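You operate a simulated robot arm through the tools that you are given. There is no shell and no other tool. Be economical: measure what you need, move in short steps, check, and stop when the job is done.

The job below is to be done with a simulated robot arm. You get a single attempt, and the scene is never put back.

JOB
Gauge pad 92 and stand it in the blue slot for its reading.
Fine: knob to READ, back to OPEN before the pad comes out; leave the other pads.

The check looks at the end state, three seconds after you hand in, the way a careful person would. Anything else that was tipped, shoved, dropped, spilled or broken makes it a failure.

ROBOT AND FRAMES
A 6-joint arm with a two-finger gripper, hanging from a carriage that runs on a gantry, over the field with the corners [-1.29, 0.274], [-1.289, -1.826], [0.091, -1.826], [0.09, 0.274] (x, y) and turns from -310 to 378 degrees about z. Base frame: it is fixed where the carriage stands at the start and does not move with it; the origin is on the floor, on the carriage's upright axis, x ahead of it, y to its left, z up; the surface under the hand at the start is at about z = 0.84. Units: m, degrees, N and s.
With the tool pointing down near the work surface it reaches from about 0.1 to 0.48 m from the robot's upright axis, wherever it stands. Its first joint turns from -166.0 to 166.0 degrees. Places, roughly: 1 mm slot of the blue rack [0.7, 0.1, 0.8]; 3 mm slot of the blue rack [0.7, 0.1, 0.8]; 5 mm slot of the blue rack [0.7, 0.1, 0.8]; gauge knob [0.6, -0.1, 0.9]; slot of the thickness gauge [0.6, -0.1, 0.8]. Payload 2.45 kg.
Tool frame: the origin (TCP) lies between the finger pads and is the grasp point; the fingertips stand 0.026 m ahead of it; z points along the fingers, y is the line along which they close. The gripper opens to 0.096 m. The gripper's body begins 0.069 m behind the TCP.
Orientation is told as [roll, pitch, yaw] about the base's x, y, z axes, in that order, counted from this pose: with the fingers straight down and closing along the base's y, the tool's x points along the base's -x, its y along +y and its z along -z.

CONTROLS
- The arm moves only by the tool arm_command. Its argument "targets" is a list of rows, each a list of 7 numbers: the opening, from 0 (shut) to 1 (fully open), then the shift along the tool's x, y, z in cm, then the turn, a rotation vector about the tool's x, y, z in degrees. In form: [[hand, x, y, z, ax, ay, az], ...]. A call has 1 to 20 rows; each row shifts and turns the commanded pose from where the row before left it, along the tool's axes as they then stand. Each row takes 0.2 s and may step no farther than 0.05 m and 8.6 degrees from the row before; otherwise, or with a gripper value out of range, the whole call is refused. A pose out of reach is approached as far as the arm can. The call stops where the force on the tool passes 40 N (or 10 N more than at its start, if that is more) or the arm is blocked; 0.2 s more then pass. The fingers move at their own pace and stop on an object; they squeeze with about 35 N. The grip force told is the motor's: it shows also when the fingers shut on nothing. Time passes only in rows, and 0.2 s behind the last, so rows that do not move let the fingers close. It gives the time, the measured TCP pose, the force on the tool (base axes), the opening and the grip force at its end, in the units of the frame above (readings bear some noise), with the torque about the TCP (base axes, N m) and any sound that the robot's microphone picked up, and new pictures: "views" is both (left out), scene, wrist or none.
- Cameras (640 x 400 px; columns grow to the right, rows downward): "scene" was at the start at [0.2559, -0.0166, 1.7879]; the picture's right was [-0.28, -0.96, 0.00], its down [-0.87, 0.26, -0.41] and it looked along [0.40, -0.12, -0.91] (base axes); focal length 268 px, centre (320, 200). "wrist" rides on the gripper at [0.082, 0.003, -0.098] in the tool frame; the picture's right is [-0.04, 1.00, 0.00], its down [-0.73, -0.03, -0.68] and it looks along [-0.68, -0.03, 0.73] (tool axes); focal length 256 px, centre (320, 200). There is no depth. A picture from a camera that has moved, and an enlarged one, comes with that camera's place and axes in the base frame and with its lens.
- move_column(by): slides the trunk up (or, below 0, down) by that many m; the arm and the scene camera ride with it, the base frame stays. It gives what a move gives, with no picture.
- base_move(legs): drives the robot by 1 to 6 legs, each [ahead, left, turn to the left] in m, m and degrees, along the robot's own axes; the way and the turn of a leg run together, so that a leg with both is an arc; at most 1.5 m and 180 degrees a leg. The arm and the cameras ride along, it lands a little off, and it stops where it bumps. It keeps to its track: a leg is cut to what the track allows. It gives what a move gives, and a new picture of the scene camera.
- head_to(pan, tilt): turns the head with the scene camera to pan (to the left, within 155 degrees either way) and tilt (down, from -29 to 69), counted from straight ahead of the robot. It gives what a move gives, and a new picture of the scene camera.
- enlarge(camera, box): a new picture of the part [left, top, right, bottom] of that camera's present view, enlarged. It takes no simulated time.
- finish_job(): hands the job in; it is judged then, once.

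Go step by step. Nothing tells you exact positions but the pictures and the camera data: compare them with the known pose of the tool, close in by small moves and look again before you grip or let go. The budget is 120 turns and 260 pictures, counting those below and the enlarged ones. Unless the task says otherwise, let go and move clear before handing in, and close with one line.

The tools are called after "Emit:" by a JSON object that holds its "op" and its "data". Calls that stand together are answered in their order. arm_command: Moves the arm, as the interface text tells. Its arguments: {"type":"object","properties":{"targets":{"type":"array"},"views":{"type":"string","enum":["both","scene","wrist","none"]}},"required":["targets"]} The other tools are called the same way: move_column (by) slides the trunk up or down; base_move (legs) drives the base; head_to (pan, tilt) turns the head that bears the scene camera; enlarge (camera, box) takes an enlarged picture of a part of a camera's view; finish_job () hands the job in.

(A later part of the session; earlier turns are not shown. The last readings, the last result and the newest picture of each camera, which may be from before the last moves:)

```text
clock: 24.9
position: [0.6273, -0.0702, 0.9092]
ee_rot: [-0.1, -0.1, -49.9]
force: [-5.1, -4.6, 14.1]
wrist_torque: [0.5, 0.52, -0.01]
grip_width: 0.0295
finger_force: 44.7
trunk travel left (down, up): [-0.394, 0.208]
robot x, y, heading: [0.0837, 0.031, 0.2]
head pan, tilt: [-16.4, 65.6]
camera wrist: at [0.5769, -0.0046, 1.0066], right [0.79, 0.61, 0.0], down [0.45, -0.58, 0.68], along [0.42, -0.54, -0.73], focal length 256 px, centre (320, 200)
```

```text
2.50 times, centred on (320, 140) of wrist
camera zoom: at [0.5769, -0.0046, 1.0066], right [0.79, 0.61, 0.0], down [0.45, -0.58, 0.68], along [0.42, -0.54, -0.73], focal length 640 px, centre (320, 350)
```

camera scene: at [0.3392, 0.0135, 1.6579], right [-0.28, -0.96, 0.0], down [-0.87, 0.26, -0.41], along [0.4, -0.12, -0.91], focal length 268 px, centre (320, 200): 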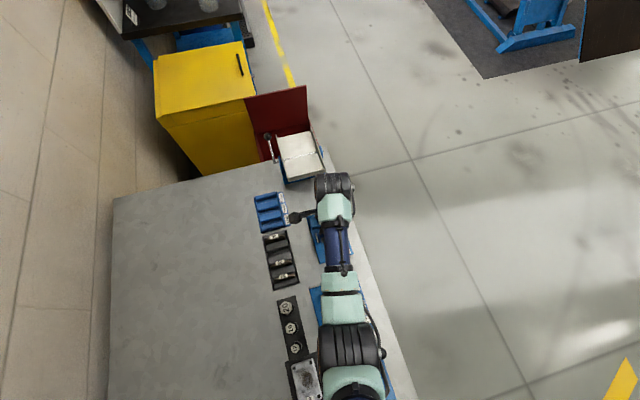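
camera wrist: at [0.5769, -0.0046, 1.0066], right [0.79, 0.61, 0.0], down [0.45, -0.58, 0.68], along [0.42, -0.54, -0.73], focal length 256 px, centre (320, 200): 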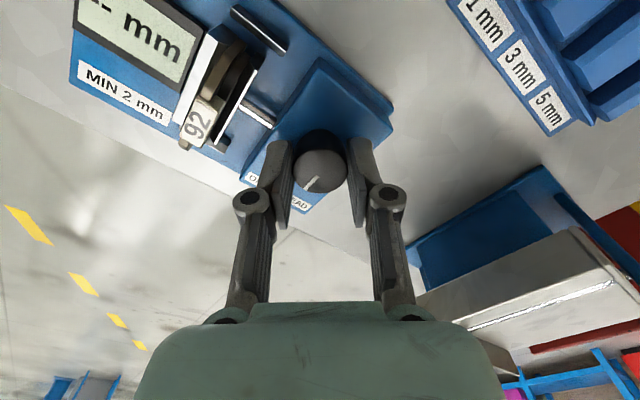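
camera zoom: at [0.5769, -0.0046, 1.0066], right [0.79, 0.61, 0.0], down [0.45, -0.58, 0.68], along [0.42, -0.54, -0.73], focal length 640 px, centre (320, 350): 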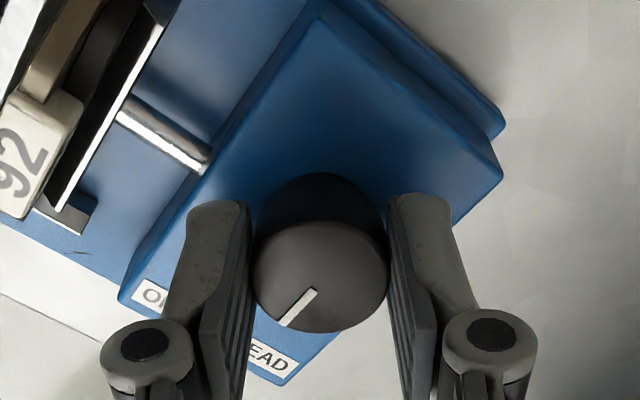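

The knob follows the hand (40° so far, no reading yet). I continue.

Emit:
{"op": "arm_command", "data": {"targets": [[0.2, 0, 0, 0, 0, 0, -7], [0.2, 0, 0, 0, 0, 0, -7], [0.2, 0, 0, 0, 0, 0, -7], [0.2, 0, 0, 0, 0, 0, -7], [0.2, 0, 0, 0, 0, 0, -6], [0.2, 0, 0, 0, 0, 0, 0]], "views": "wrist"}}

Emit:
{"op": "enlarge", "data": {"camera": "wrist", "box": [160, 0, 440, 220]}}

```text
clock: 26.3
position: [0.6279, -0.0702, 0.9091]
ee_rot: [-0.1, 0.0, -15.9]
force: [-4.1, -2.0, 3.2]
wrist_torque: [0.16, 0.56, -0.01]
grip_width: 0.0294
finger_force: 44.8
trunk travel left (down, up): [-0.394, 0.208]
robot x, y, heading: [0.0834, 0.0292, 0.1]
head pan, tilt: [-16.4, 65.6]
camera wrist: at [0.5497, -0.0436, 1.0067], right [0.31, 0.95, 0.0], down [0.7, -0.23, 0.68], along [0.64, -0.21, -0.73], focal length 256 px, centre (320, 200)
```

wrist: 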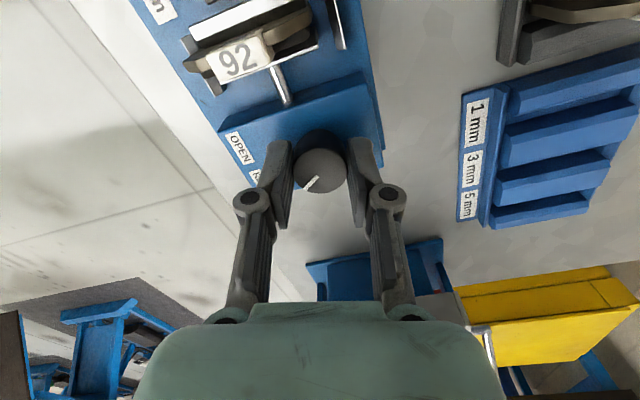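

```text
1.82 times, centred on (300, 110) of wrist
camera zoom: at [0.5497, -0.0436, 1.0067], right [0.31, 0.95, 0.0], down [0.7, -0.23, 0.68], along [0.64, -0.21, -0.73], focal length 465 px, centre (356, 364)
```

zoom: 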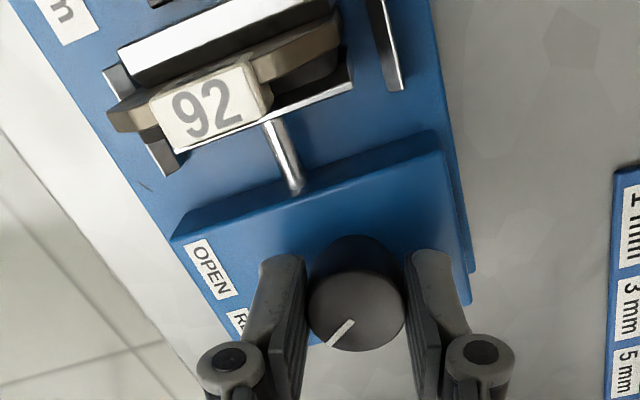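

The pad is now being clamped. I turn the last bit toward the stop and check the display from the scene camera.

Emit:
{"op": "arm_command", "data": {"targets": [[0.2, 0, 0, 0, 0, 0, -5], [0.2, 0, 0, 0, 0, 0, -5], [0.2, 0, 0, 0, 0, 0, -5], [0.2, 0, 0, 0, 0, 0, 0]]}}

Emit:
{"op": "enlarge", "data": {"camera": "wrist", "box": [160, 0, 440, 220]}}

Emit:
{"op": "enlarge", "data": {"camera": "scene", "box": [280, 190, 380, 270]}}

```text
clock: 27.3
position: [0.6285, -0.0699, 0.9098]
ee_rot: [-0.2, 0.0, -0.9]
force: [-2.0, -5.3, -1.9]
wrist_torque: [-0.13, -0.13, -0.47]
grip_width: 0.0294
finger_force: 44.5
trunk travel left (down, up): [-0.394, 0.208]
robot x, y, heading: [0.081, 0.0308, 0.5]
head pan, tilt: [-16.4, 65.6]
camera scene: at [0.3389, 0.0131, 1.6578], right [-0.28, -0.96, 0.0], down [-0.87, 0.26, -0.41], along [0.4, -0.12, -0.91], focal length 268 px, centre (320, 200)
camera wrist: at [0.5454, -0.0644, 1.0068], right [0.06, 1.0, 0.0], down [0.73, -0.04, 0.68], along [0.68, -0.04, -0.73], focal length 256 px, centre (320, 200)
```

scene: 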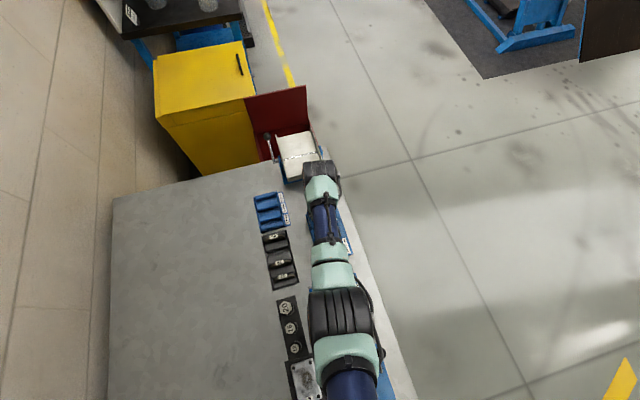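
wrist: 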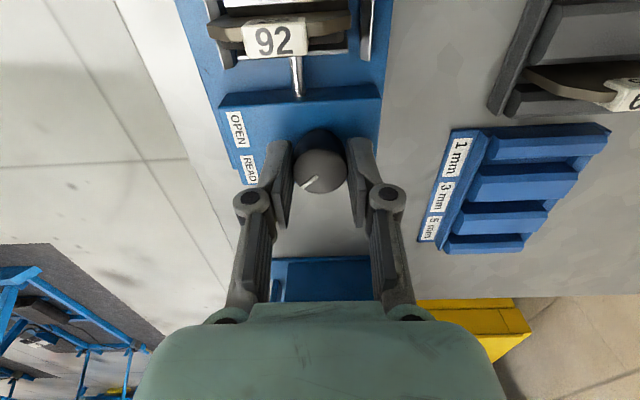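

```text
1.82 times, centred on (300, 110) of wrist
camera zoom: at [0.5454, -0.0644, 1.0068], right [0.06, 1.0, 0.0], down [0.73, -0.04, 0.68], along [0.68, -0.04, -0.73], focal length 465 px, centre (356, 364)
```

zoom: 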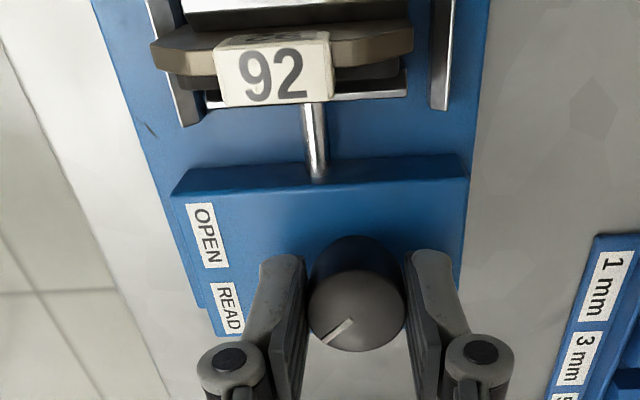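

```text
5.00 times, centred on (330, 230) of scene
camera zoom: at [0.3389, 0.0131, 1.6578], right [-0.28, -0.96, 0.0], down [-0.87, 0.26, -0.41], along [0.4, -0.12, -0.91], focal length 1342 px, centre (270, 50)
```

zoom: 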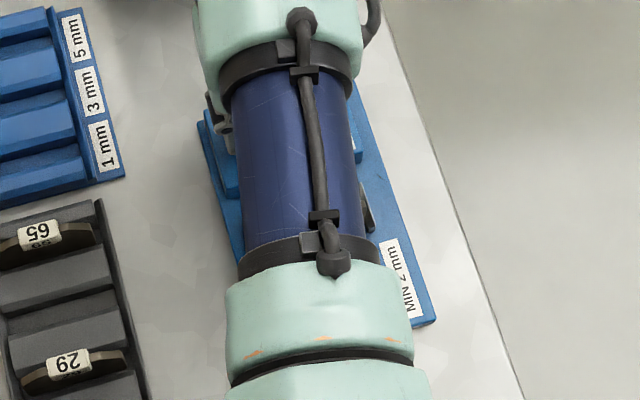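

The torque shows the stop at READ. I release, rise and back off to read the display.

Emit:
{"op": "arm_command", "data": {"targets": [[0.5, 0, 0, 0, 0, 0, 0], [0.5, 0, 0, 0, 0, 0, 0], [0.5, 0, 0, -3, 0, 0, 0], [0.5, 0, 0, -5, 0, 0, 0], [0.5, 2, 0, -4, 0, 0, 0], [0.5, 4, 0, 0, 0, 0, 0], [0.5, 4, 0, 0, 0, 0, 0], [0.5, 0, 0, 0, 0, 0, 0]], "views": "wrist"}}

Emit:
{"op": "enlarge", "data": {"camera": "wrist", "box": [220, 0, 420, 160]}}

```text
clock: 29.1
position: [0.5388, -0.0717, 1.0061]
ee_rot: [-0.1, -0.1, -0.9]
force: [-1.2, 0.6, 0.0]
wrist_torque: [0.01, -0.05, 0.03]
grip_width: 0.0481
finger_force: 0.0
out of reach, approached as far as the arm can: row 6, 7
trunk travel left (down, up): [-0.394, 0.208]
robot x, y, heading: [0.0844, 0.0332, -0.2]
head pan, tilt: [-16.4, 65.6]
camera wrist: at [0.4561, -0.0652, 1.1045], right [0.06, 1.0, 0.0], down [0.73, -0.04, 0.68], along [0.68, -0.04, -0.73], focal length 256 px, centre (320, 200)
```

wrist: 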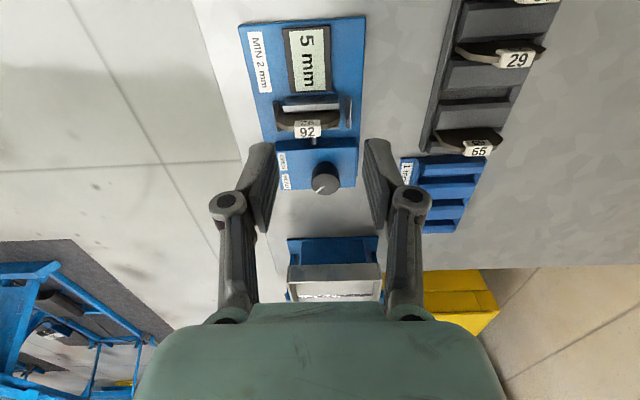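

```text
2.50 times, centred on (320, 80) of wrist
camera zoom: at [0.4561, -0.0652, 1.1045], right [0.06, 1.0, 0.0], down [0.73, -0.04, 0.68], along [0.68, -0.04, -0.73], focal length 640 px, centre (320, 500)
```

zoom: 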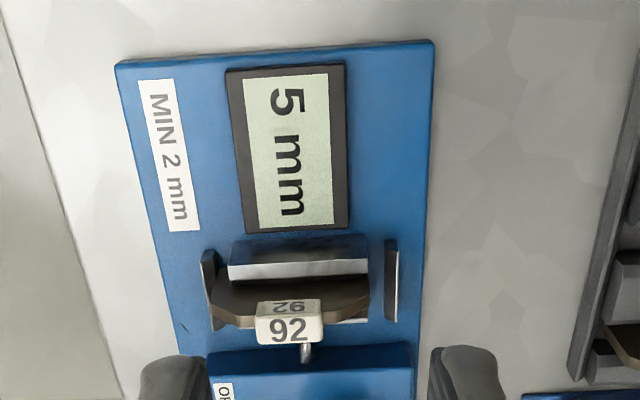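

The display reads 5 mm. I return above the knob to turn it back to OPEN.

Emit:
{"op": "arm_command", "data": {"targets": [[0.55, -4, 0, 0, 0, 0, 0], [0.55, -3, 0, 0, 0, 0, 0], [0.55, -1.95, 0.1, 0, 0, 0, 0], [0.55, 0, 0, 3, 0, 0, 0], [0.55, 0, 0, 0, 0, 0, 0]], "views": "wrist"}}

Emit:
{"op": "enlarge", "data": {"camera": "wrist", "box": [220, 40, 420, 200]}}

```text
clock: 30.3
position: [0.6297, -0.07, 0.9747]
ee_rot: [0.0, 0.0, -1.0]
force: [-0.3, 0.3, 0.0]
wrist_torque: [-0.02, 0.02, 0.0]
grip_width: 0.0529
finger_force: 0.1
trunk travel left (down, up): [-0.394, 0.208]
robot x, y, heading: [0.0809, 0.0299, -0.1]
head pan, tilt: [-16.4, 65.6]
camera wrist: at [0.5475, -0.0639, 1.0727], right [0.06, 1.0, 0.0], down [0.73, -0.04, 0.68], along [0.68, -0.04, -0.73], focal length 256 px, centre (320, 200)
```

wrist: 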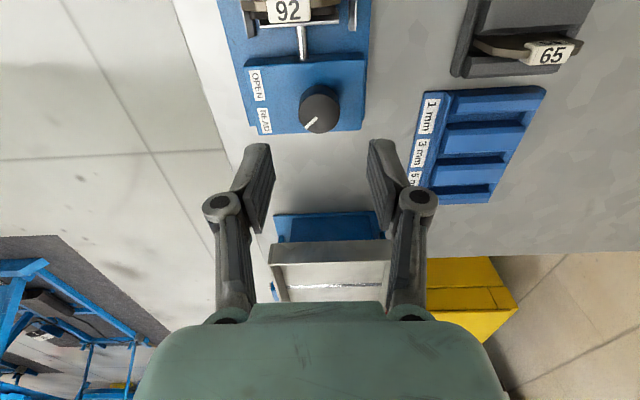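

```text
2.50 times, centred on (320, 120) of wrist
camera zoom: at [0.5475, -0.0639, 1.0727], right [0.06, 1.0, 0.0], down [0.73, -0.04, 0.68], along [0.68, -0.04, -0.73], focal length 640 px, centre (320, 400)
```

zoom: 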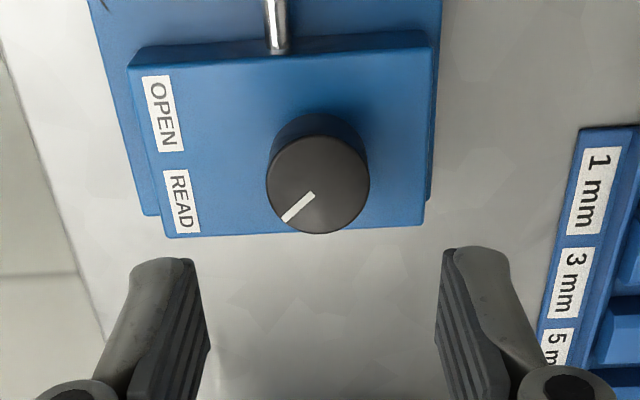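

Aligned. I descend, grip and turn back clockwise by about 89°.

Emit:
{"op": "arm_command", "data": {"targets": [[0.5, 0.1, 0, 2.6, 0, 0, 0], [0.5, 0, 0, 2, 0, 0, 0], [0.5, 0, 0, 1.9, 0, 0, 0], [0.5, 0, 0, 0, 0, 0, 0], [0.2, 0, 0, 0, 0, 0, 0], [0.2, 0, 0, 0, 0, 0, 0], [0.2, 0, 0, 0, 0, 0, 0], [0.2, 0, 0, 0, 0, 0, 7], [0.2, 0, 0, 0, 0, 0, 7], [0.2, 0, 0, 0, 0, 0, 7], [0.2, 0, 0, 0, 0, 0, 7], [0.2, 0, 0, 0, 0, 0, 7], [0.2, 0, 0, 0, 0, 0, 7], [0.2, 0, 0, 0, 0, 0, 7], [0.2, 0, 0, 0, 0, 0, 7], [0.2, 0, 0, 0, 0, 0, 7], [0.2, 0, 0, 0, 0, 0, 7], [0.2, 0, 0, 0, 0, 0, 7], [0.2, 0, 0, 0, 0, 0, 7], [0.2, 0, 0, 0, 0, 0, 5], [0.2, 0, 0, 0, 0, 0, 0]], "views": "wrist"}}

```text
refused: the rows must be a list of 1 to 20 entries
```

Emit:
{"op": "arm_command", "data": {"targets": [[0.5, 0.1, 0, 2.6, 0, 0, 0], [0.5, 0, 0, 2, 0, 0, 0], [0.5, 0, 0, 1.9, 0, 0, 0], [0.5, 0, 0, 0, 0, 0, 0], [0.2, 0, 0, 0, 0, 0, 0], [0.2, 0, 0, 0, 0, 0, 0], [0.2, 0, 0, 0, 0, 0, 0], [0.2, 0, 0, 0, 0, 0, 7], [0.2, 0, 0, 0, 0, 0, 7], [0.2, 0, 0, 0, 0, 0, 7], [0.2, 0, 0, 0, 0, 0, 7], [0.2, 0, 0, 0, 0, 0, 7], [0.2, 0, 0, 0, 0, 0, 7], [0.2, 0, 0, 0, 0, 0, 7], [0.2, 0, 0, 0, 0, 0, 7], [0.2, 0, 0, 0, 0, 0, 7], [0.2, 0, 0, 0, 0, 0, 7], [0.2, 0, 0, 0, 0, 0, 7], [0.2, 0, 0, 0, 0, 0, 0]], "views": "wrist"}}

Emit:
{"op": "enlarge", "data": {"camera": "wrist", "box": [120, 60, 420, 240]}}

```text
clock: 34.3
position: [0.6284, -0.0706, 0.9129]
ee_rot: [-0.1, 0.1, -78.0]
force: [5.1, 0.8, -17.6]
wrist_torque: [0.66, 0.18, 0.01]
grip_width: 0.0293
finger_force: 45.2
trunk travel left (down, up): [-0.394, 0.208]
robot x, y, heading: [0.0829, 0.0281, -0.1]
head pan, tilt: [-16.4, 65.6]
camera wrist: at [0.6135, 0.0107, 1.0105], right [0.99, 0.17, 0.0], down [0.12, -0.72, 0.68], along [0.11, -0.67, -0.73], focal length 256 px, centre (320, 200)
```

wrist: 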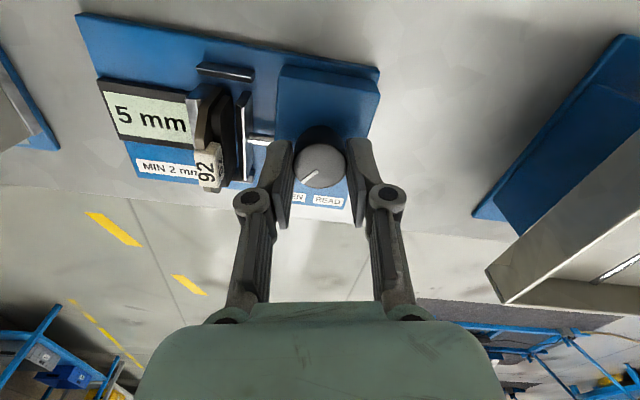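

```text
2.13 times, centred on (270, 150) of wrist
camera zoom: at [0.6135, 0.0107, 1.0105], right [0.99, 0.17, 0.0], down [0.12, -0.72, 0.68], along [0.11, -0.67, -0.73], focal length 546 px, centre (427, 307)
```

zoom: 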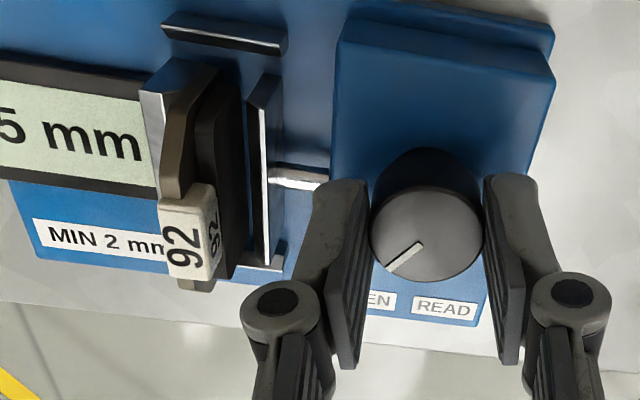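

Jaw is retracting with the pad staying upright against the fixed jaw. I finish the turn to the OPEN stop.

Emit:
{"op": "arm_command", "data": {"targets": [[0.2, 0, 0, 0, 0, 0, 5], [0.2, 0, 0, 0, 0, 0, 5], [0.2, 0, 0, 0, 0, 0, 4], [0.2, 0, 0, 0, 0, 0, 0]], "views": "none"}}

Emit:
{"op": "enlarge", "data": {"camera": "wrist", "box": [120, 60, 420, 240]}}

```text
clock: 35.3
position: [0.6279, -0.0714, 0.913]
ee_rot: [0.1, 0.1, -92.0]
force: [-3.8, -0.8, 1.4]
wrist_torque: [-0.18, 0.06, 0.54]
grip_width: 0.0295
finger_force: 44.6
trunk travel left (down, up): [-0.394, 0.208]
robot x, y, heading: [0.0814, 0.0331, 0.3]
head pan, tilt: [-16.4, 65.6]
```

```text
2.13 times, centred on (270, 150) of wrist
camera zoom: at [0.6331, 0.0113, 1.0109], right [1.0, -0.07, 0.0], down [-0.05, -0.73, 0.68], along [-0.05, -0.68, -0.73], focal length 546 px, centre (427, 307)
```

zoom: 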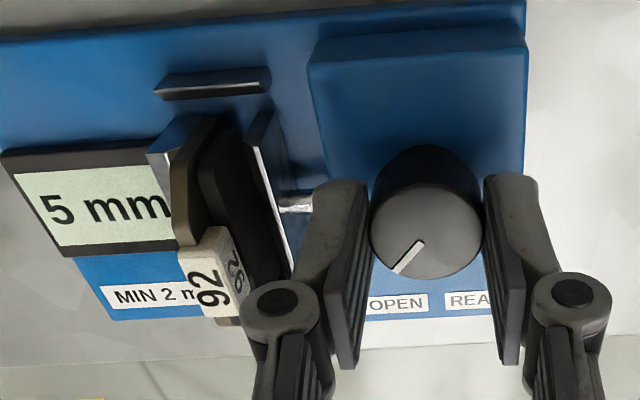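

OPEN stop reached. I release, rise, and straighten the yaw; then view the pad.

Emit:
{"op": "arm_command", "data": {"targets": [[0.45, 0, 0, 0, 0, 0, 0], [0.45, 0, 0, 0, 0, 0, 0], [0.45, 0, 0, -3, 0, 0, 0], [0.45, 0, 0, -4, 0, 0, 0], [0.4, 0, 0, -4, 0, 0, -2.1], [0.4, -0.5, -2, 0, 0, 0, 0], [0.4, -0.5, -3, 0, 0, 0, 0], [0.4, 0, 0, 0, 0, 0, 0]], "views": "wrist"}}

Emit:
{"op": "enlarge", "data": {"camera": "wrist", "box": [230, 0, 430, 135]}}

```text
clock: 37.1
position: [0.5802, -0.0829, 1.0239]
ee_rot: [0.0, 0.1, -89.8]
force: [-0.1, 0.1, 0.3]
wrist_torque: [-0.03, 0.01, 0.02]
grip_width: 0.0384
finger_force: 0.1
trunk travel left (down, up): [-0.394, 0.208]
robot x, y, heading: [0.0839, 0.0301, 0.1]
head pan, tilt: [-16.4, 65.6]
camera wrist: at [0.5825, 0.0002, 1.1215], right [1.0, -0.04, 0.0], down [-0.03, -0.73, 0.68], along [-0.03, -0.68, -0.73], focal length 256 px, centre (320, 200)
```

wrist: 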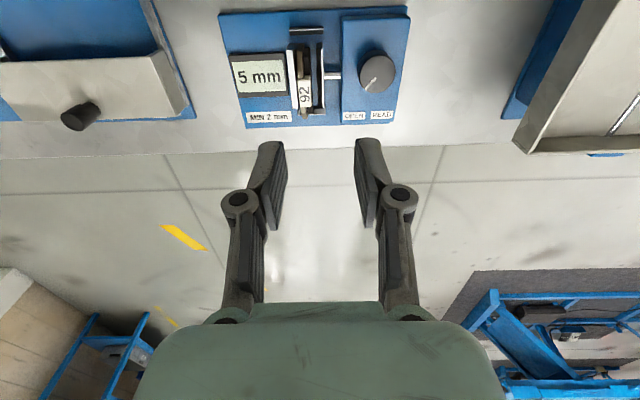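

```text
2.96 times, centred on (330, 68) of wrist
camera zoom: at [0.5825, 0.0002, 1.1215], right [1.0, -0.04, 0.0], down [-0.03, -0.73, 0.68], along [-0.03, -0.68, -0.73], focal length 758 px, centre (290, 593)
```

zoom: 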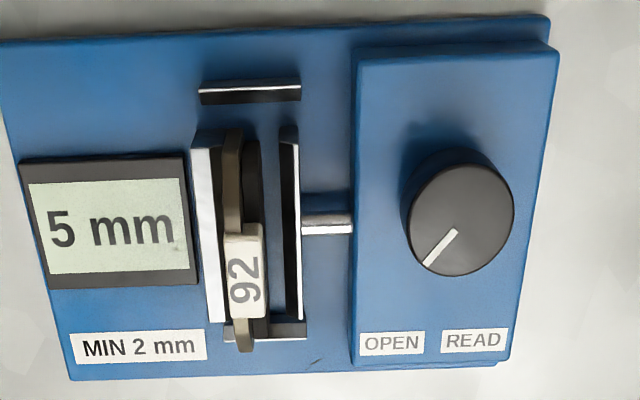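

Knob is at OPEN and the pad at x≈0.566 against the fixed jaw. I go down over it and verify before gripping.

Emit:
{"op": "arm_command", "data": {"targets": [[0.36, 0.15, -1.45, 0, 0, 0, 0], [0.36, 0, 0, 4, 0, 0, 0], [0.36, 0, 0, 4, 0, 0, 0], [0.36, 0, 0, 1.5, 0, 0, 0], [0.36, 0, 0, 0, 0, 0, 0]], "views": "none"}}

Emit:
{"op": "enlarge", "data": {"camera": "wrist", "box": [220, 60, 420, 200]}}

```text
clock: 38.3
position: [0.5666, -0.0805, 0.9285]
ee_rot: [0.0, 0.0, -89.8]
force: [0.0, -0.2, 0.2]
wrist_torque: [-0.02, 0.01, -0.02]
grip_width: 0.0345
finger_force: 0.0
trunk travel left (down, up): [-0.394, 0.208]
robot x, y, heading: [0.084, 0.0312, 0.1]
head pan, tilt: [-16.4, 65.6]
```

```text
2.86 times, centred on (320, 130) of wrist
camera zoom: at [0.5676, 0.0023, 1.0276], right [1.0, -0.04, 0.0], down [-0.03, -0.73, 0.68], along [-0.03, -0.68, -0.73], focal length 731 px, centre (320, 400)
```

zoom: 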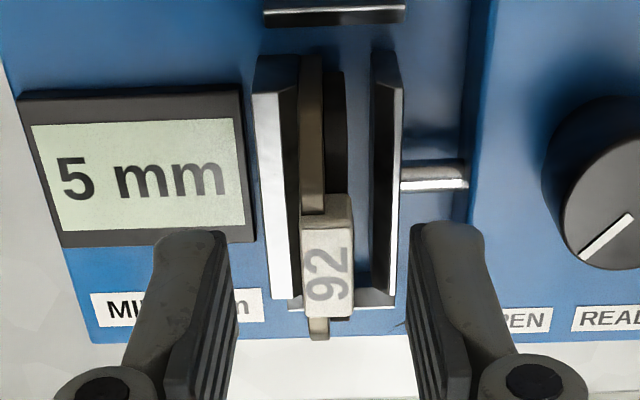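

Centred within a millimetre. I descend to z≈0.902 and grip.

Emit:
{"op": "arm_command", "data": {"targets": [[0.36, 0, -0.05, 1.2, 0, 0, 0], [0.36, 0, 0, 1.0, 0, 0, 0], [0.36, 0, 0, 0.4, 0, 0, 0], [0.2, 0, 0, 0, 0, 0, 0], [0.0, 0, 0, 0, 0, 0, 0], [0.0, 0, 0, 0, 0, 0, 0], [0.0, 0, 0, 0, 0, 0, 0]], "views": "none"}}

Emit:
{"op": "enlarge", "data": {"camera": "wrist", "box": [220, 60, 420, 200]}}

```text
clock: 39.9
position: [0.5658, -0.0802, 0.905]
ee_rot: [0.1, -0.1, -89.9]
force: [8.5, 0.1, -2.6]
wrist_torque: [-0.02, -0.35, -0.05]
grip_width: 0.01
finger_force: 35.1
trunk travel left (down, up): [-0.394, 0.208]
robot x, y, heading: [0.0861, 0.0257, 0.3]
head pan, tilt: [-16.4, 65.6]
```

```text
2.86 times, centred on (320, 130) of wrist
camera zoom: at [0.5683, 0.0031, 1.002], right [1.0, -0.04, 0.0], down [-0.03, -0.73, 0.68], along [-0.02, -0.68, -0.73], focal length 731 px, centre (320, 400)
```

zoom: 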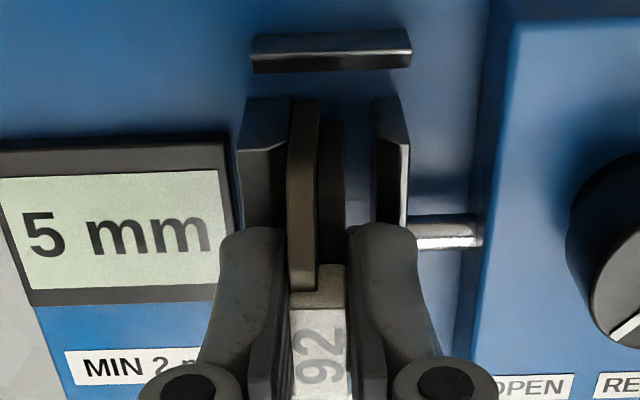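

Gripped with a slight side load against the fixed jaw. I shift 1.5 mm off it, lift, and head toward the blue rack for a look.

Emit:
{"op": "arm_command", "data": {"targets": [[0.0, 0, 0.15, -0.3, 0, 0, 0], [0.0, 0, 0, -1.2, 0, 0, 0], [0.0, 0, 0, -2, 0, 0, 0], [0.0, 0, 0, -4, 0, 0, 0], [0.0, 0, 0, -4, 0, 0, 0], [0.0, 4, 1, 0, 0, 0, 0], [0.0, 4, 2, 0, 0, 0, 0], [0.0, 4, 2, 0, 0, 0, 0], [0.0, 2, 2, 0, 0, 0, 0], [0.0, 0, 0, 0, 0, 0, 0], [0.0, 0, 0, 0, 0, 0, 0]], "views": "both"}}

Emit:
{"op": "enlarge", "data": {"camera": "wrist", "box": [260, 0, 500, 180]}}

```text
clock: 42.3
position: [0.6391, 0.0613, 1.0181]
ee_rot: [0.0, 0.0, -89.8]
force: [-0.4, 0.0, -0.4]
wrist_torque: [0.02, -0.02, -0.03]
grip_width: 0.01
finger_force: 34.9
trunk travel left (down, up): [-0.394, 0.208]
robot x, y, heading: [0.0802, 0.0324, -0.1]
head pan, tilt: [-16.4, 65.6]
camera scene: at [0.3391, 0.0135, 1.6579], right [-0.28, -0.96, 0.0], down [-0.87, 0.26, -0.41], along [0.4, -0.12, -0.91], focal length 268 px, centre (320, 200)
camera wrist: at [0.6406, 0.1442, 1.1147], right [1.0, -0.04, 0.0], down [-0.03, -0.73, 0.68], along [-0.03, -0.68, -0.73], focal length 256 px, centre (320, 200)
```

scene: 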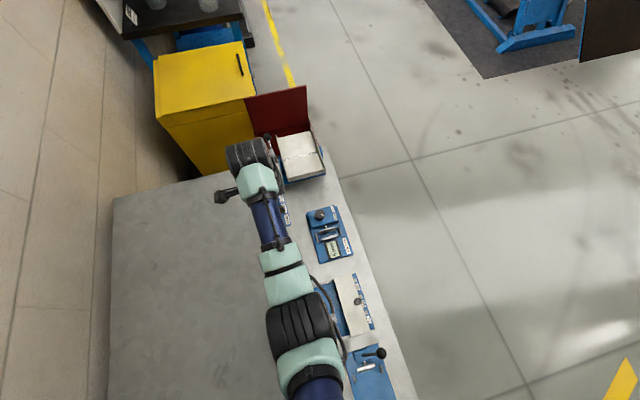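
wrist: 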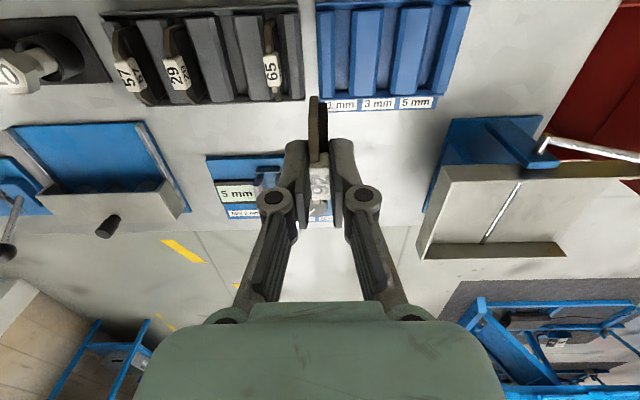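

```text
2.22 times, centred on (380, 90) of wrist
camera zoom: at [0.6406, 0.1442, 1.1147], right [1.0, -0.04, 0.0], down [-0.03, -0.73, 0.68], along [-0.03, -0.68, -0.73], focal length 569 px, centre (187, 444)
```

zoom: 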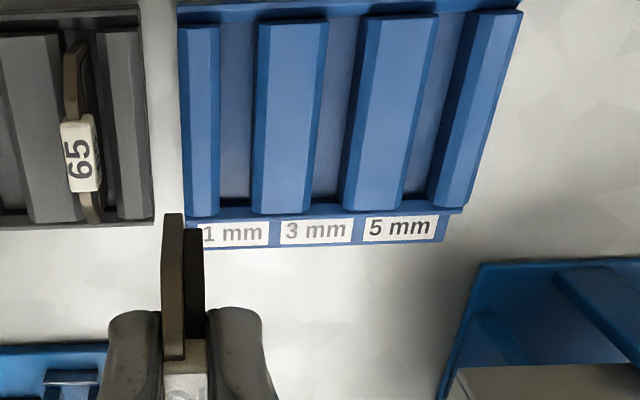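

The 5 mm slot (between the last two ribs) is near x≈0.737. I move to that x, still short of the rack in y, for an aligned view and to test the reach.

Emit:
{"op": "arm_command", "data": {"targets": [[0.0, -1, 4, 0, 0, 0, 0], [0.0, -1, 4, 0, 0, 0, 0], [0.0, 0, 1.75, 0, 0, 0, 0], [0.0, 0, 0, 0, 0, 0, 0], [0.0, 0, 0, 0, 0, 0, 0]], "views": "wrist"}}

Emit:
{"op": "enlarge", "data": {"camera": "wrist", "box": [240, 0, 400, 120]}}

```text
clock: 43.5
position: [0.7142, 0.0396, 1.0223]
ee_rot: [0.0, 0.0, -89.8]
force: [0.3, 0.6, -1.3]
wrist_torque: [0.0, 0.05, 0.02]
grip_width: 0.0101
finger_force: 34.6
out of reach, approached as far as the arm can: row 2, 3
trunk travel left (down, up): [-0.394, 0.208]
robot x, y, heading: [0.0838, 0.0297, 0.3]
head pan, tilt: [-16.4, 65.6]
camera wrist: at [0.7172, 0.1231, 1.121], right [1.0, -0.04, 0.0], down [-0.03, -0.73, 0.68], along [-0.03, -0.68, -0.73], focal length 256 px, centre (320, 200)
```

wrist: 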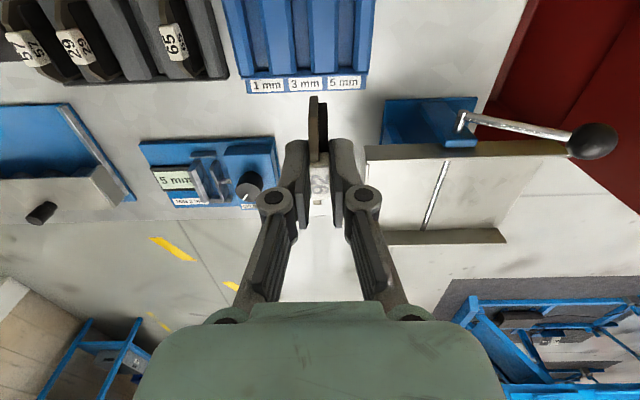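

```text
3.33 times, centred on (320, 60) of wrist
camera zoom: at [0.7172, 0.1231, 1.121], right [1.0, -0.04, 0.0], down [-0.03, -0.73, 0.68], along [-0.03, -0.68, -0.73], focal length 853 px, centre (320, 667)
```

zoom: 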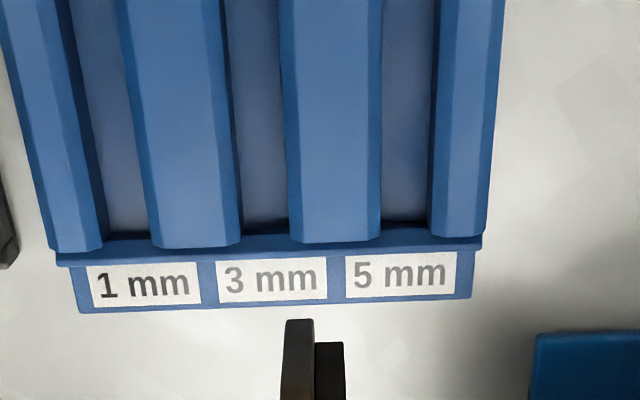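

Reach falls short at this trunk height. I retreat a little and up, then lower the trunk so the arm stretches more level.

Emit:
{"op": "arm_command", "data": {"targets": [[0.0, 0, -4, 0, 0, 0, 0], [0.0, 0, -4, -2, 0, 0, 0], [0.0, 0, 0, -4, 0, 0, 0], [0.0, 0, 0, -4, 0, 0, 0], [0.0, 0, 0, -2, 0, 0, 0], [0.0, 0, 0, 0, 0, 0, 0]], "views": "none"}}

Emit:
{"op": "move_column", "data": {"by": -0.12}}

```text
clock: 44.9
position: [0.6669, 0.04, 1.1146]
ee_rot: [-0.1, 0.1, -89.8]
force: [-0.2, 0.9, -0.8]
wrist_torque: [0.02, 0.02, 0.0]
grip_width: 0.01
finger_force: 34.7
out of reach, approached as far as the arm can: row 3, 4, 5
trunk travel left (down, up): [-0.394, 0.208]
robot x, y, heading: [0.0836, 0.0297, 0.2]
head pan, tilt: [-16.4, 65.6]
```

```text
clock: 46.4
position: [0.6665, 0.0412, 0.9936]
ee_rot: [0.0, 0.1, -89.8]
force: [0.2, 0.5, -1.5]
wrist_torque: [0.01, 0.0, -0.01]
grip_width: 0.0101
finger_force: 35.2
trunk travel left (down, up): [-0.274, 0.328]
robot x, y, heading: [0.083, 0.0287, 0.0]
head pan, tilt: [-16.4, 65.6]
```

Best reach seems to be with the tool higher relative to the trunk, and the carriage can shift a bit further and toward +y. I do that.

Emit:
{"op": "base_move", "data": {"legs": [[0.02, 0.045, 0]]}}

Emit:
{"op": "arm_command", "data": {"targets": [[0.0, 0, 3, -1, 0, 0, 0], [0.0, 0, 3, -1, 0, 0, 0], [0.0, 0, 0, -2, 0, 0, 0], [0.0, 0, 0, -2, 0, 0, 0], [0.0, 0, 0, 0, 0, 0, 0]], "views": "wrist"}}

```text
clock: 47.3
position: [0.6714, 0.0846, 0.9939]
ee_rot: [0.0, 0.0, -89.8]
force: [0.0, 0.3, -1.4]
wrist_torque: [0.0, -0.03, -0.05]
grip_width: 0.01
finger_force: 34.9
trunk travel left (down, up): [-0.274, 0.328]
robot x, y, heading: [0.084, 0.0762, 0.0]
head pan, tilt: [-16.4, 65.6]
camera scene: at [0.3425, 0.0592, 1.5379], right [-0.28, -0.96, 0.0], down [-0.87, 0.26, -0.41], along [0.4, -0.12, -0.91], focal length 268 px, centre (320, 200)
```

scene: 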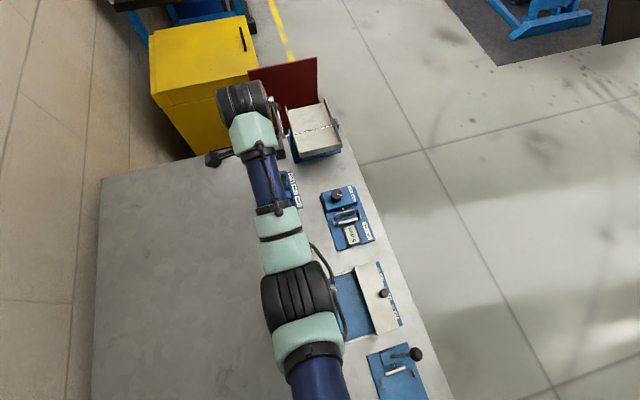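

```text
clock: 48.5
position: [0.7293, 0.0869, 1.0533]
ee_rot: [0.0, -0.1, -89.9]
force: [0.4, 0.0, -1.7]
wrist_torque: [0.02, 0.03, -0.02]
grip_width: 0.01
finger_force: 35.2
trunk travel left (down, up): [-0.274, 0.328]
robot x, y, heading: [0.0877, 0.0759, 0.1]
head pan, tilt: [-16.4, 65.6]
camera wrist: at [0.7321, 0.1697, 1.1516], right [1.0, -0.04, 0.0], down [-0.03, -0.73, 0.68], along [-0.03, -0.68, -0.73], focal length 256 px, centre (320, 200)
```

wrist: 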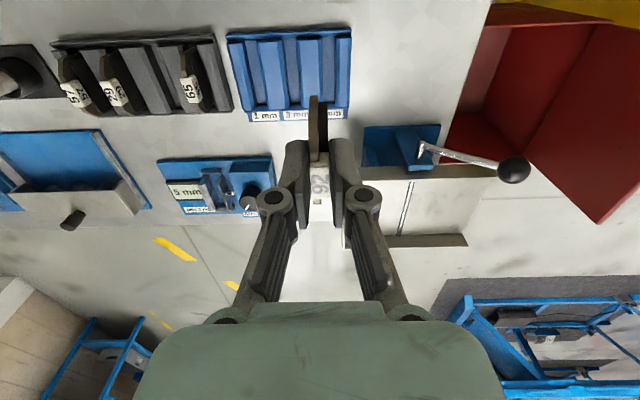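

Reach works here. I lower the trunk 8 cm and look at the slot.

Emit:
{"op": "move_column", "data": {"by": -0.08}}

Emit:
{"op": "arm_command", "data": {"targets": [[0.0, -2, 0.5, 0, 0, 0, 0], [0.0, 0, 0, 0, 0, 0, 0], [0.0, 0, 0, 0, 0, 0, 0]], "views": "wrist"}}

Emit:
{"op": "enlarge", "data": {"camera": "wrist", "box": [240, 30, 400, 160]}}

```text
clock: 49.7
position: [0.7296, 0.0873, 0.9737]
ee_rot: [0.0, 0.1, -89.7]
force: [0.3, 0.0, -1.5]
wrist_torque: [0.01, -0.01, -0.02]
grip_width: 0.0099
finger_force: 34.7
trunk travel left (down, up): [-0.194, 0.408]
robot x, y, heading: [0.0898, 0.0775, -0.1]
head pan, tilt: [-16.4, 65.6]
```

```text
clock: 50.5
position: [0.7347, 0.0663, 0.9738]
ee_rot: [-0.1, 0.0, -89.8]
force: [0.0, 0.4, -0.5]
wrist_torque: [-0.01, -0.02, -0.01]
grip_width: 0.01
finger_force: 35.3
trunk travel left (down, up): [-0.194, 0.408]
robot x, y, heading: [0.0856, 0.0771, 0.1]
head pan, tilt: [-16.4, 65.6]
camera wrist: at [0.7375, 0.1491, 1.0719], right [1.0, -0.04, 0.0], down [-0.03, -0.73, 0.68], along [-0.03, -0.68, -0.73], focal length 256 px, centre (320, 200)
```

wrist: 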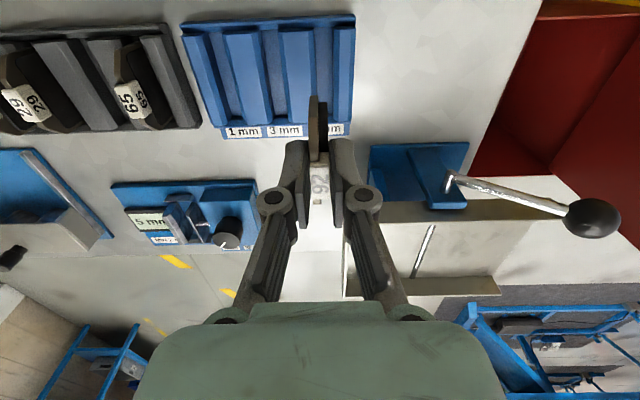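

```text
3.08 times, centred on (320, 95) of wrist
camera zoom: at [0.7375, 0.1491, 1.0719], right [1.0, -0.04, 0.0], down [-0.03, -0.73, 0.68], along [-0.03, -0.68, -0.73], focal length 788 px, centre (320, 523)
```

zoom: 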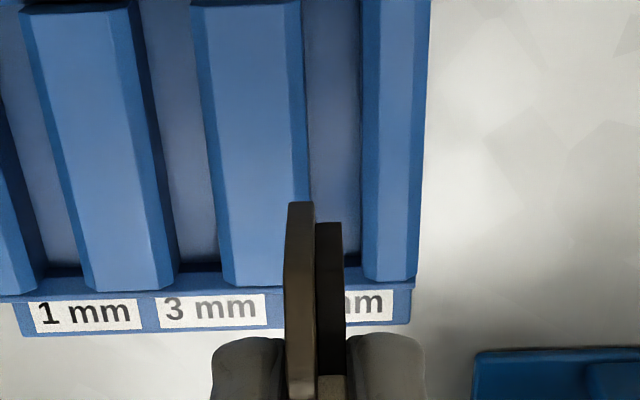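

Slot centre x≈0.738, y≈0.081; the pad is now at x≈0.734. I shift and lower part way to verify.

Emit:
{"op": "arm_command", "data": {"targets": [[0.0, 1.45, 0.42, 0, 0, 0, 0], [0.0, 0, 0, 2, 0, 0, 0], [0.0, 0, 0, 1.5, 0, 0, 0], [0.0, 0, 0, 0, 0, 0, 0], [0.0, 0, 0, 0, 0, 0, 0]], "views": "wrist"}}

Emit:
{"op": "enlarge", "data": {"camera": "wrist", "box": [240, 50, 400, 170]}}

```text
clock: 51.7
position: [0.7382, 0.0795, 0.9384]
ee_rot: [0.0, -0.1, -89.9]
force: [0.5, -0.5, -1.4]
wrist_torque: [-0.04, -0.02, 0.01]
grip_width: 0.01
finger_force: 35.0
trunk travel left (down, up): [-0.194, 0.408]
robot x, y, heading: [0.0895, 0.0758, 0.1]
head pan, tilt: [-16.4, 65.6]
camera wrist: at [0.7409, 0.1627, 1.0364], right [1.0, -0.04, 0.0], down [-0.03, -0.73, 0.68], along [-0.03, -0.68, -0.73], focal length 256 px, centre (320, 200)
```

wrist: 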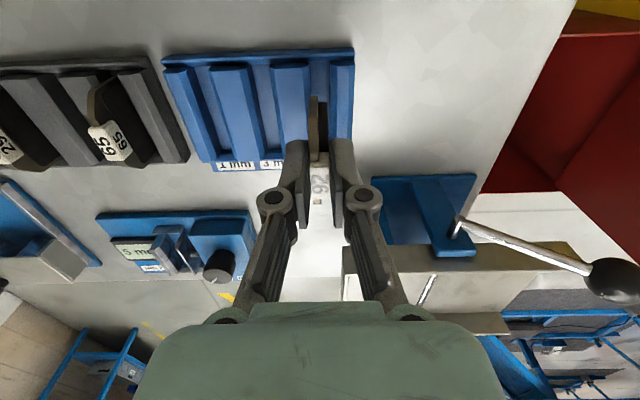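

```text
3.33 times, centred on (320, 110) of wrist
camera zoom: at [0.7409, 0.1627, 1.0364], right [1.0, -0.04, 0.0], down [-0.03, -0.73, 0.68], along [-0.03, -0.68, -0.73], focal length 853 px, centre (320, 500)
```

zoom: 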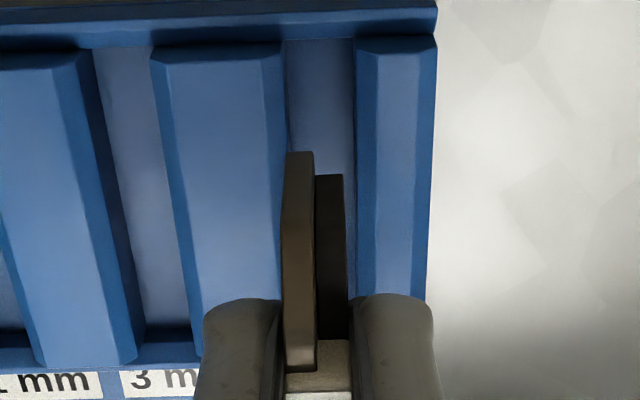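

Aligned with the slot in both axes. I descend into the slot in small steps.

Emit:
{"op": "arm_command", "data": {"targets": [[0.0, 0, 0, 1, 0, 0, 0], [0.0, 0, 0, 0.7, 0, 0, 0], [0.0, 0, 0, 0.7, 0, 0, 0], [0.0, 0, 0, 0, 0, 0, 0]], "views": "none"}}

Emit:
{"op": "enlarge", "data": {"camera": "wrist", "box": [240, 50, 400, 170]}}

```text
clock: 52.7
position: [0.7392, 0.0805, 0.914]
ee_rot: [0.0, 0.0, -89.8]
force: [0.3, 1.3, -1.5]
wrist_torque: [0.01, 0.01, -0.03]
grip_width: 0.0102
finger_force: 34.9
trunk travel left (down, up): [-0.194, 0.408]
robot x, y, heading: [0.0861, 0.0761, -0.0]
head pan, tilt: [-16.4, 65.6]
```

```text
3.33 times, centred on (320, 110) of wrist
camera zoom: at [0.7413, 0.1637, 1.0123], right [1.0, -0.04, 0.0], down [-0.03, -0.73, 0.68], along [-0.02, -0.68, -0.73], focal length 853 px, centre (320, 500)
```

zoom: 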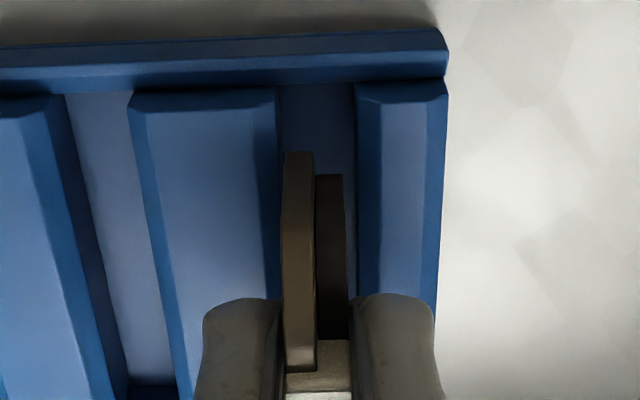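

Pad is in the mouth of the slot, slightly nearer the left rib; I nudge +0.5 mm and continue to contact.

Emit:
{"op": "arm_command", "data": {"targets": [[0.0, 0, 0.05, 0.5, 0, 0, 0], [0.0, 0, 0, 0.4, 0, 0, 0], [0.0, 0, 0, 0.3, 0, 0, 0], [0.0, 0, 0, 0.3, 0, 0, 0], [0.0, 0, 0, 0, 0, 0, 0]], "views": "none"}}

Emit:
{"op": "enlarge", "data": {"camera": "wrist", "box": [240, 50, 400, 170]}}

```text
clock: 53.9
position: [0.7393, 0.081, 0.8991]
ee_rot: [0.2, 0.0, -89.9]
force: [0.6, 0.1, -1.8]
wrist_torque: [0.04, 0.02, 0.03]
grip_width: 0.0102
finger_force: 34.5
trunk travel left (down, up): [-0.194, 0.408]
robot x, y, heading: [0.0862, 0.0745, 0.2]
head pan, tilt: [-16.4, 65.6]
```

```text
3.33 times, centred on (320, 110) of wrist
camera zoom: at [0.7402, 0.1638, 0.9974], right [1.0, -0.04, 0.0], down [-0.03, -0.73, 0.68], along [-0.02, -0.68, -0.73], focal length 853 px, centre (320, 500)
```

zoom: 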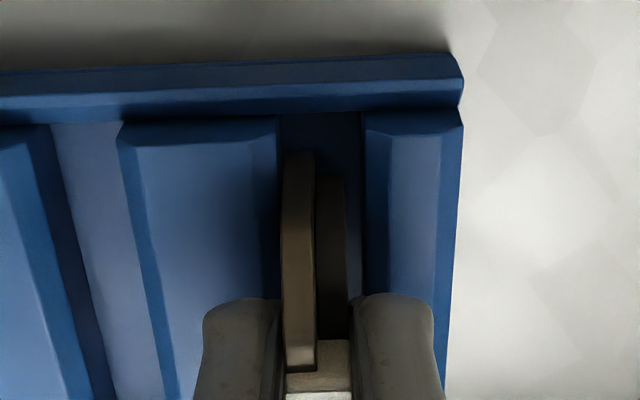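

No contact yet; the pad is going in freely. I lower further in 2 mm steps.

Emit:
{"op": "arm_command", "data": {"targets": [[0.0, 0, 0, 0.2, 0, 0, 0], [0.0, 0, 0, 0.2, 0, 0, 0], [0.0, 0, 0, 0.15, 0, 0, 0], [0.0, 0, 0, 0, 0, 0, 0]], "views": "none"}}

Emit:
{"op": "enlarge", "data": {"camera": "wrist", "box": [240, 50, 400, 170]}}

```text
clock: 54.9
position: [0.7384, 0.0814, 0.896]
ee_rot: [0.2, 0.0, -89.9]
force: [-8.0, -1.3, 34.4]
wrist_torque: [-0.09, 0.47, -0.01]
grip_width: 0.0104
finger_force: 35.2
trunk travel left (down, up): [-0.194, 0.408]
robot x, y, heading: [0.0861, 0.0718, 0.4]
head pan, tilt: [-16.4, 65.6]
```

```text
3.33 times, centred on (320, 110) of wrist
camera zoom: at [0.7407, 0.164, 0.9945], right [1.0, -0.04, 0.0], down [-0.03, -0.73, 0.68], along [-0.02, -0.68, -0.73], focal length 853 px, centre (320, 500)
```

zoom: 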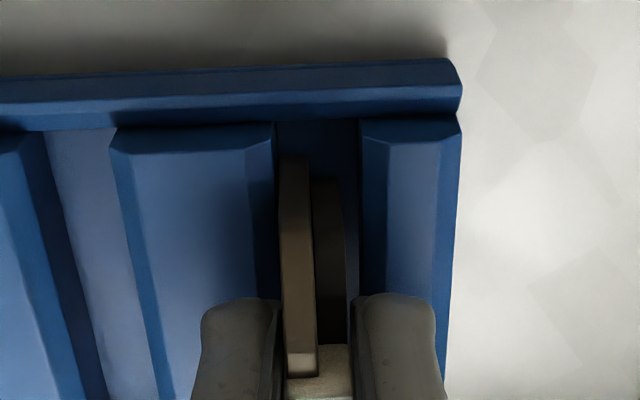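

Floor contact at the expected height. I relieve the pressure and open.

Emit:
{"op": "arm_command", "data": {"targets": [[0.0, 0, 0, -0.3, 0, 0, 0], [0.0, 0, 0, 0, 0, 0, 0], [0.15, 0, 0, 0, 0, 0, 0], [0.27, 0, 0, 0, 0, 0, 0], [0.27, 0, 0, 0, 0, 0, 0]], "views": "none"}}

Emit:
{"op": "enlarge", "data": {"camera": "wrist", "box": [220, 50, 420, 200]}}

```text
clock: 56.1
position: [0.7373, 0.0797, 0.8969]
ee_rot: [0.0, 0.0, -89.8]
force: [-0.3, 0.7, 1.0]
wrist_torque: [-0.01, 0.0, -0.02]
grip_width: 0.0259
finger_force: 0.0
trunk travel left (down, up): [-0.194, 0.408]
robot x, y, heading: [0.088, 0.075, 0.2]
head pan, tilt: [-16.4, 65.6]
```

```text
2.67 times, centred on (320, 125) of wrist
camera zoom: at [0.7395, 0.1639, 0.9951], right [1.0, -0.04, 0.0], down [-0.03, -0.73, 0.68], along [-0.03, -0.68, -0.73], focal length 683 px, centre (320, 400)
```

zoom: 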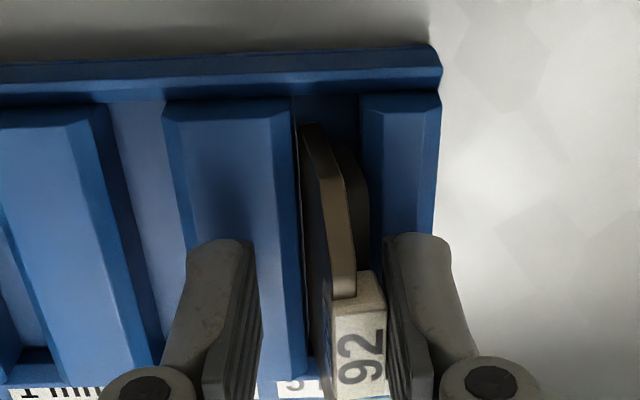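

The pad is released and leans slightly within the slot's play, much like its neighbours in the other rack. I rise gently and check.

Emit:
{"op": "arm_command", "data": {"targets": [[0.34, 0, 0, 0, 0, 0, 0], [0.34, 0, 0, 0, 0, 0, 0], [0.34, 0, 0, -1, 0, 0, 0], [0.34, 0, 0, -2, 0, 0, 0], [0.34, 0, 0, -3, 0, 0, 0], [0.34, 0, 0, -4, 0, 0, 0], [0.34, -3, 0, 0, 0, 0, 0], [0.34, 0, 0, 0, 0, 0, 0]], "views": "wrist"}}

Emit:
{"op": "enlarge", "data": {"camera": "wrist", "box": [220, 20, 420, 170]}}

```text
clock: 57.9
position: [0.7452, 0.0493, 0.9973]
ee_rot: [-0.3, 0.0, -89.8]
force: [0.3, -1.0, -0.3]
wrist_torque: [-0.01, -0.01, -0.02]
grip_width: 0.0324
finger_force: 0.1
out of reach, approached as far as the arm can: row 5
trunk travel left (down, up): [-0.194, 0.408]
robot x, y, heading: [0.0864, 0.0763, 0.3]
head pan, tilt: [-16.4, 65.6]
camera wrist: at [0.7468, 0.1316, 1.0956], right [1.0, -0.04, 0.0], down [-0.03, -0.73, 0.68], along [-0.03, -0.68, -0.73], focal length 256 px, centre (320, 200)
```

wrist: 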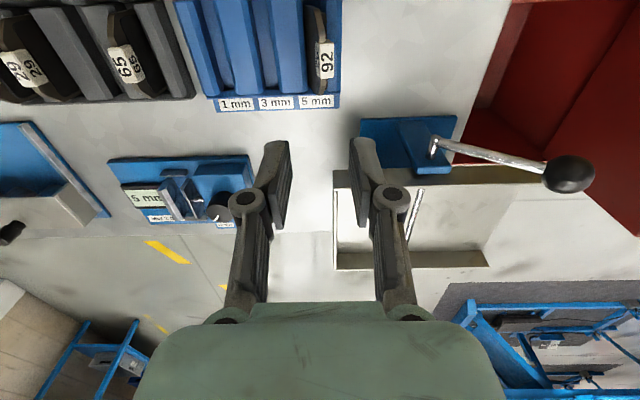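

```text
2.67 times, centred on (320, 95) of wrist
camera zoom: at [0.7468, 0.1316, 1.0956], right [1.0, -0.04, 0.0], down [-0.03, -0.73, 0.68], along [-0.03, -0.68, -0.73], focal length 683 px, centre (320, 480)
```

zoom: 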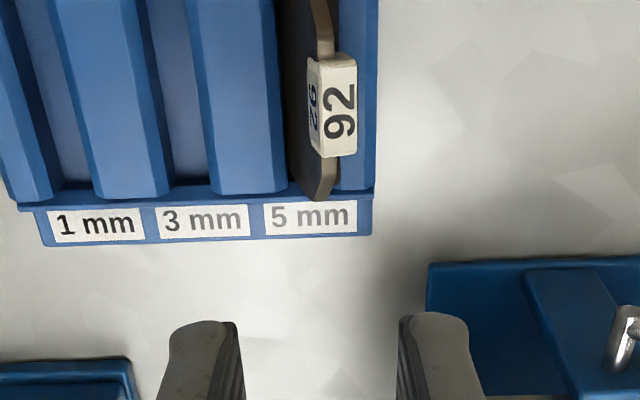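

The pad sits in the 5 mm slot but leans about 13° to +x. I will straighten it: re-grip, set it upright on the floor, and release more gently.

Emit:
{"op": "arm_command", "data": {"targets": [[0.44, 3.1, -0.25, 0, 0, 0, 0], [0.44, 0, 0, 3, 0, 0, 0], [0.44, 0, 0, 2.5, 0, 0, 0], [0.44, 0, 0, 0, 0, 0, 0]], "views": "none"}}

Emit:
{"op": "enlarge", "data": {"camera": "wrist", "box": [220, 50, 420, 200]}}

```text
clock: 58.9
position: [0.7449, 0.0801, 0.9421]
ee_rot: [0.1, 0.1, -89.9]
force: [-0.1, 0.1, 0.4]
wrist_torque: [-0.02, 0.01, 0.01]
grip_width: 0.0423
finger_force: 0.0
out of reach, approached as far as the arm can: row 1
trunk travel left (down, up): [-0.194, 0.408]
robot x, y, heading: [0.0854, 0.0753, 0.0]
head pan, tilt: [-16.4, 65.6]
```

```text
2.67 times, centred on (320, 125) of wrist
camera zoom: at [0.7463, 0.1639, 1.0402], right [1.0, -0.04, 0.0], down [-0.03, -0.73, 0.68], along [-0.03, -0.68, -0.73], focal length 683 px, centre (320, 400)
```

zoom: 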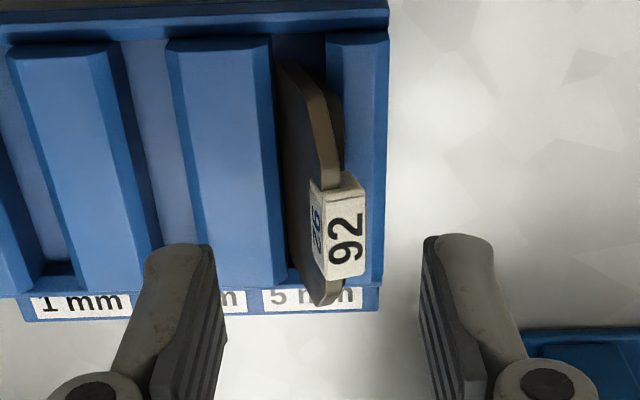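

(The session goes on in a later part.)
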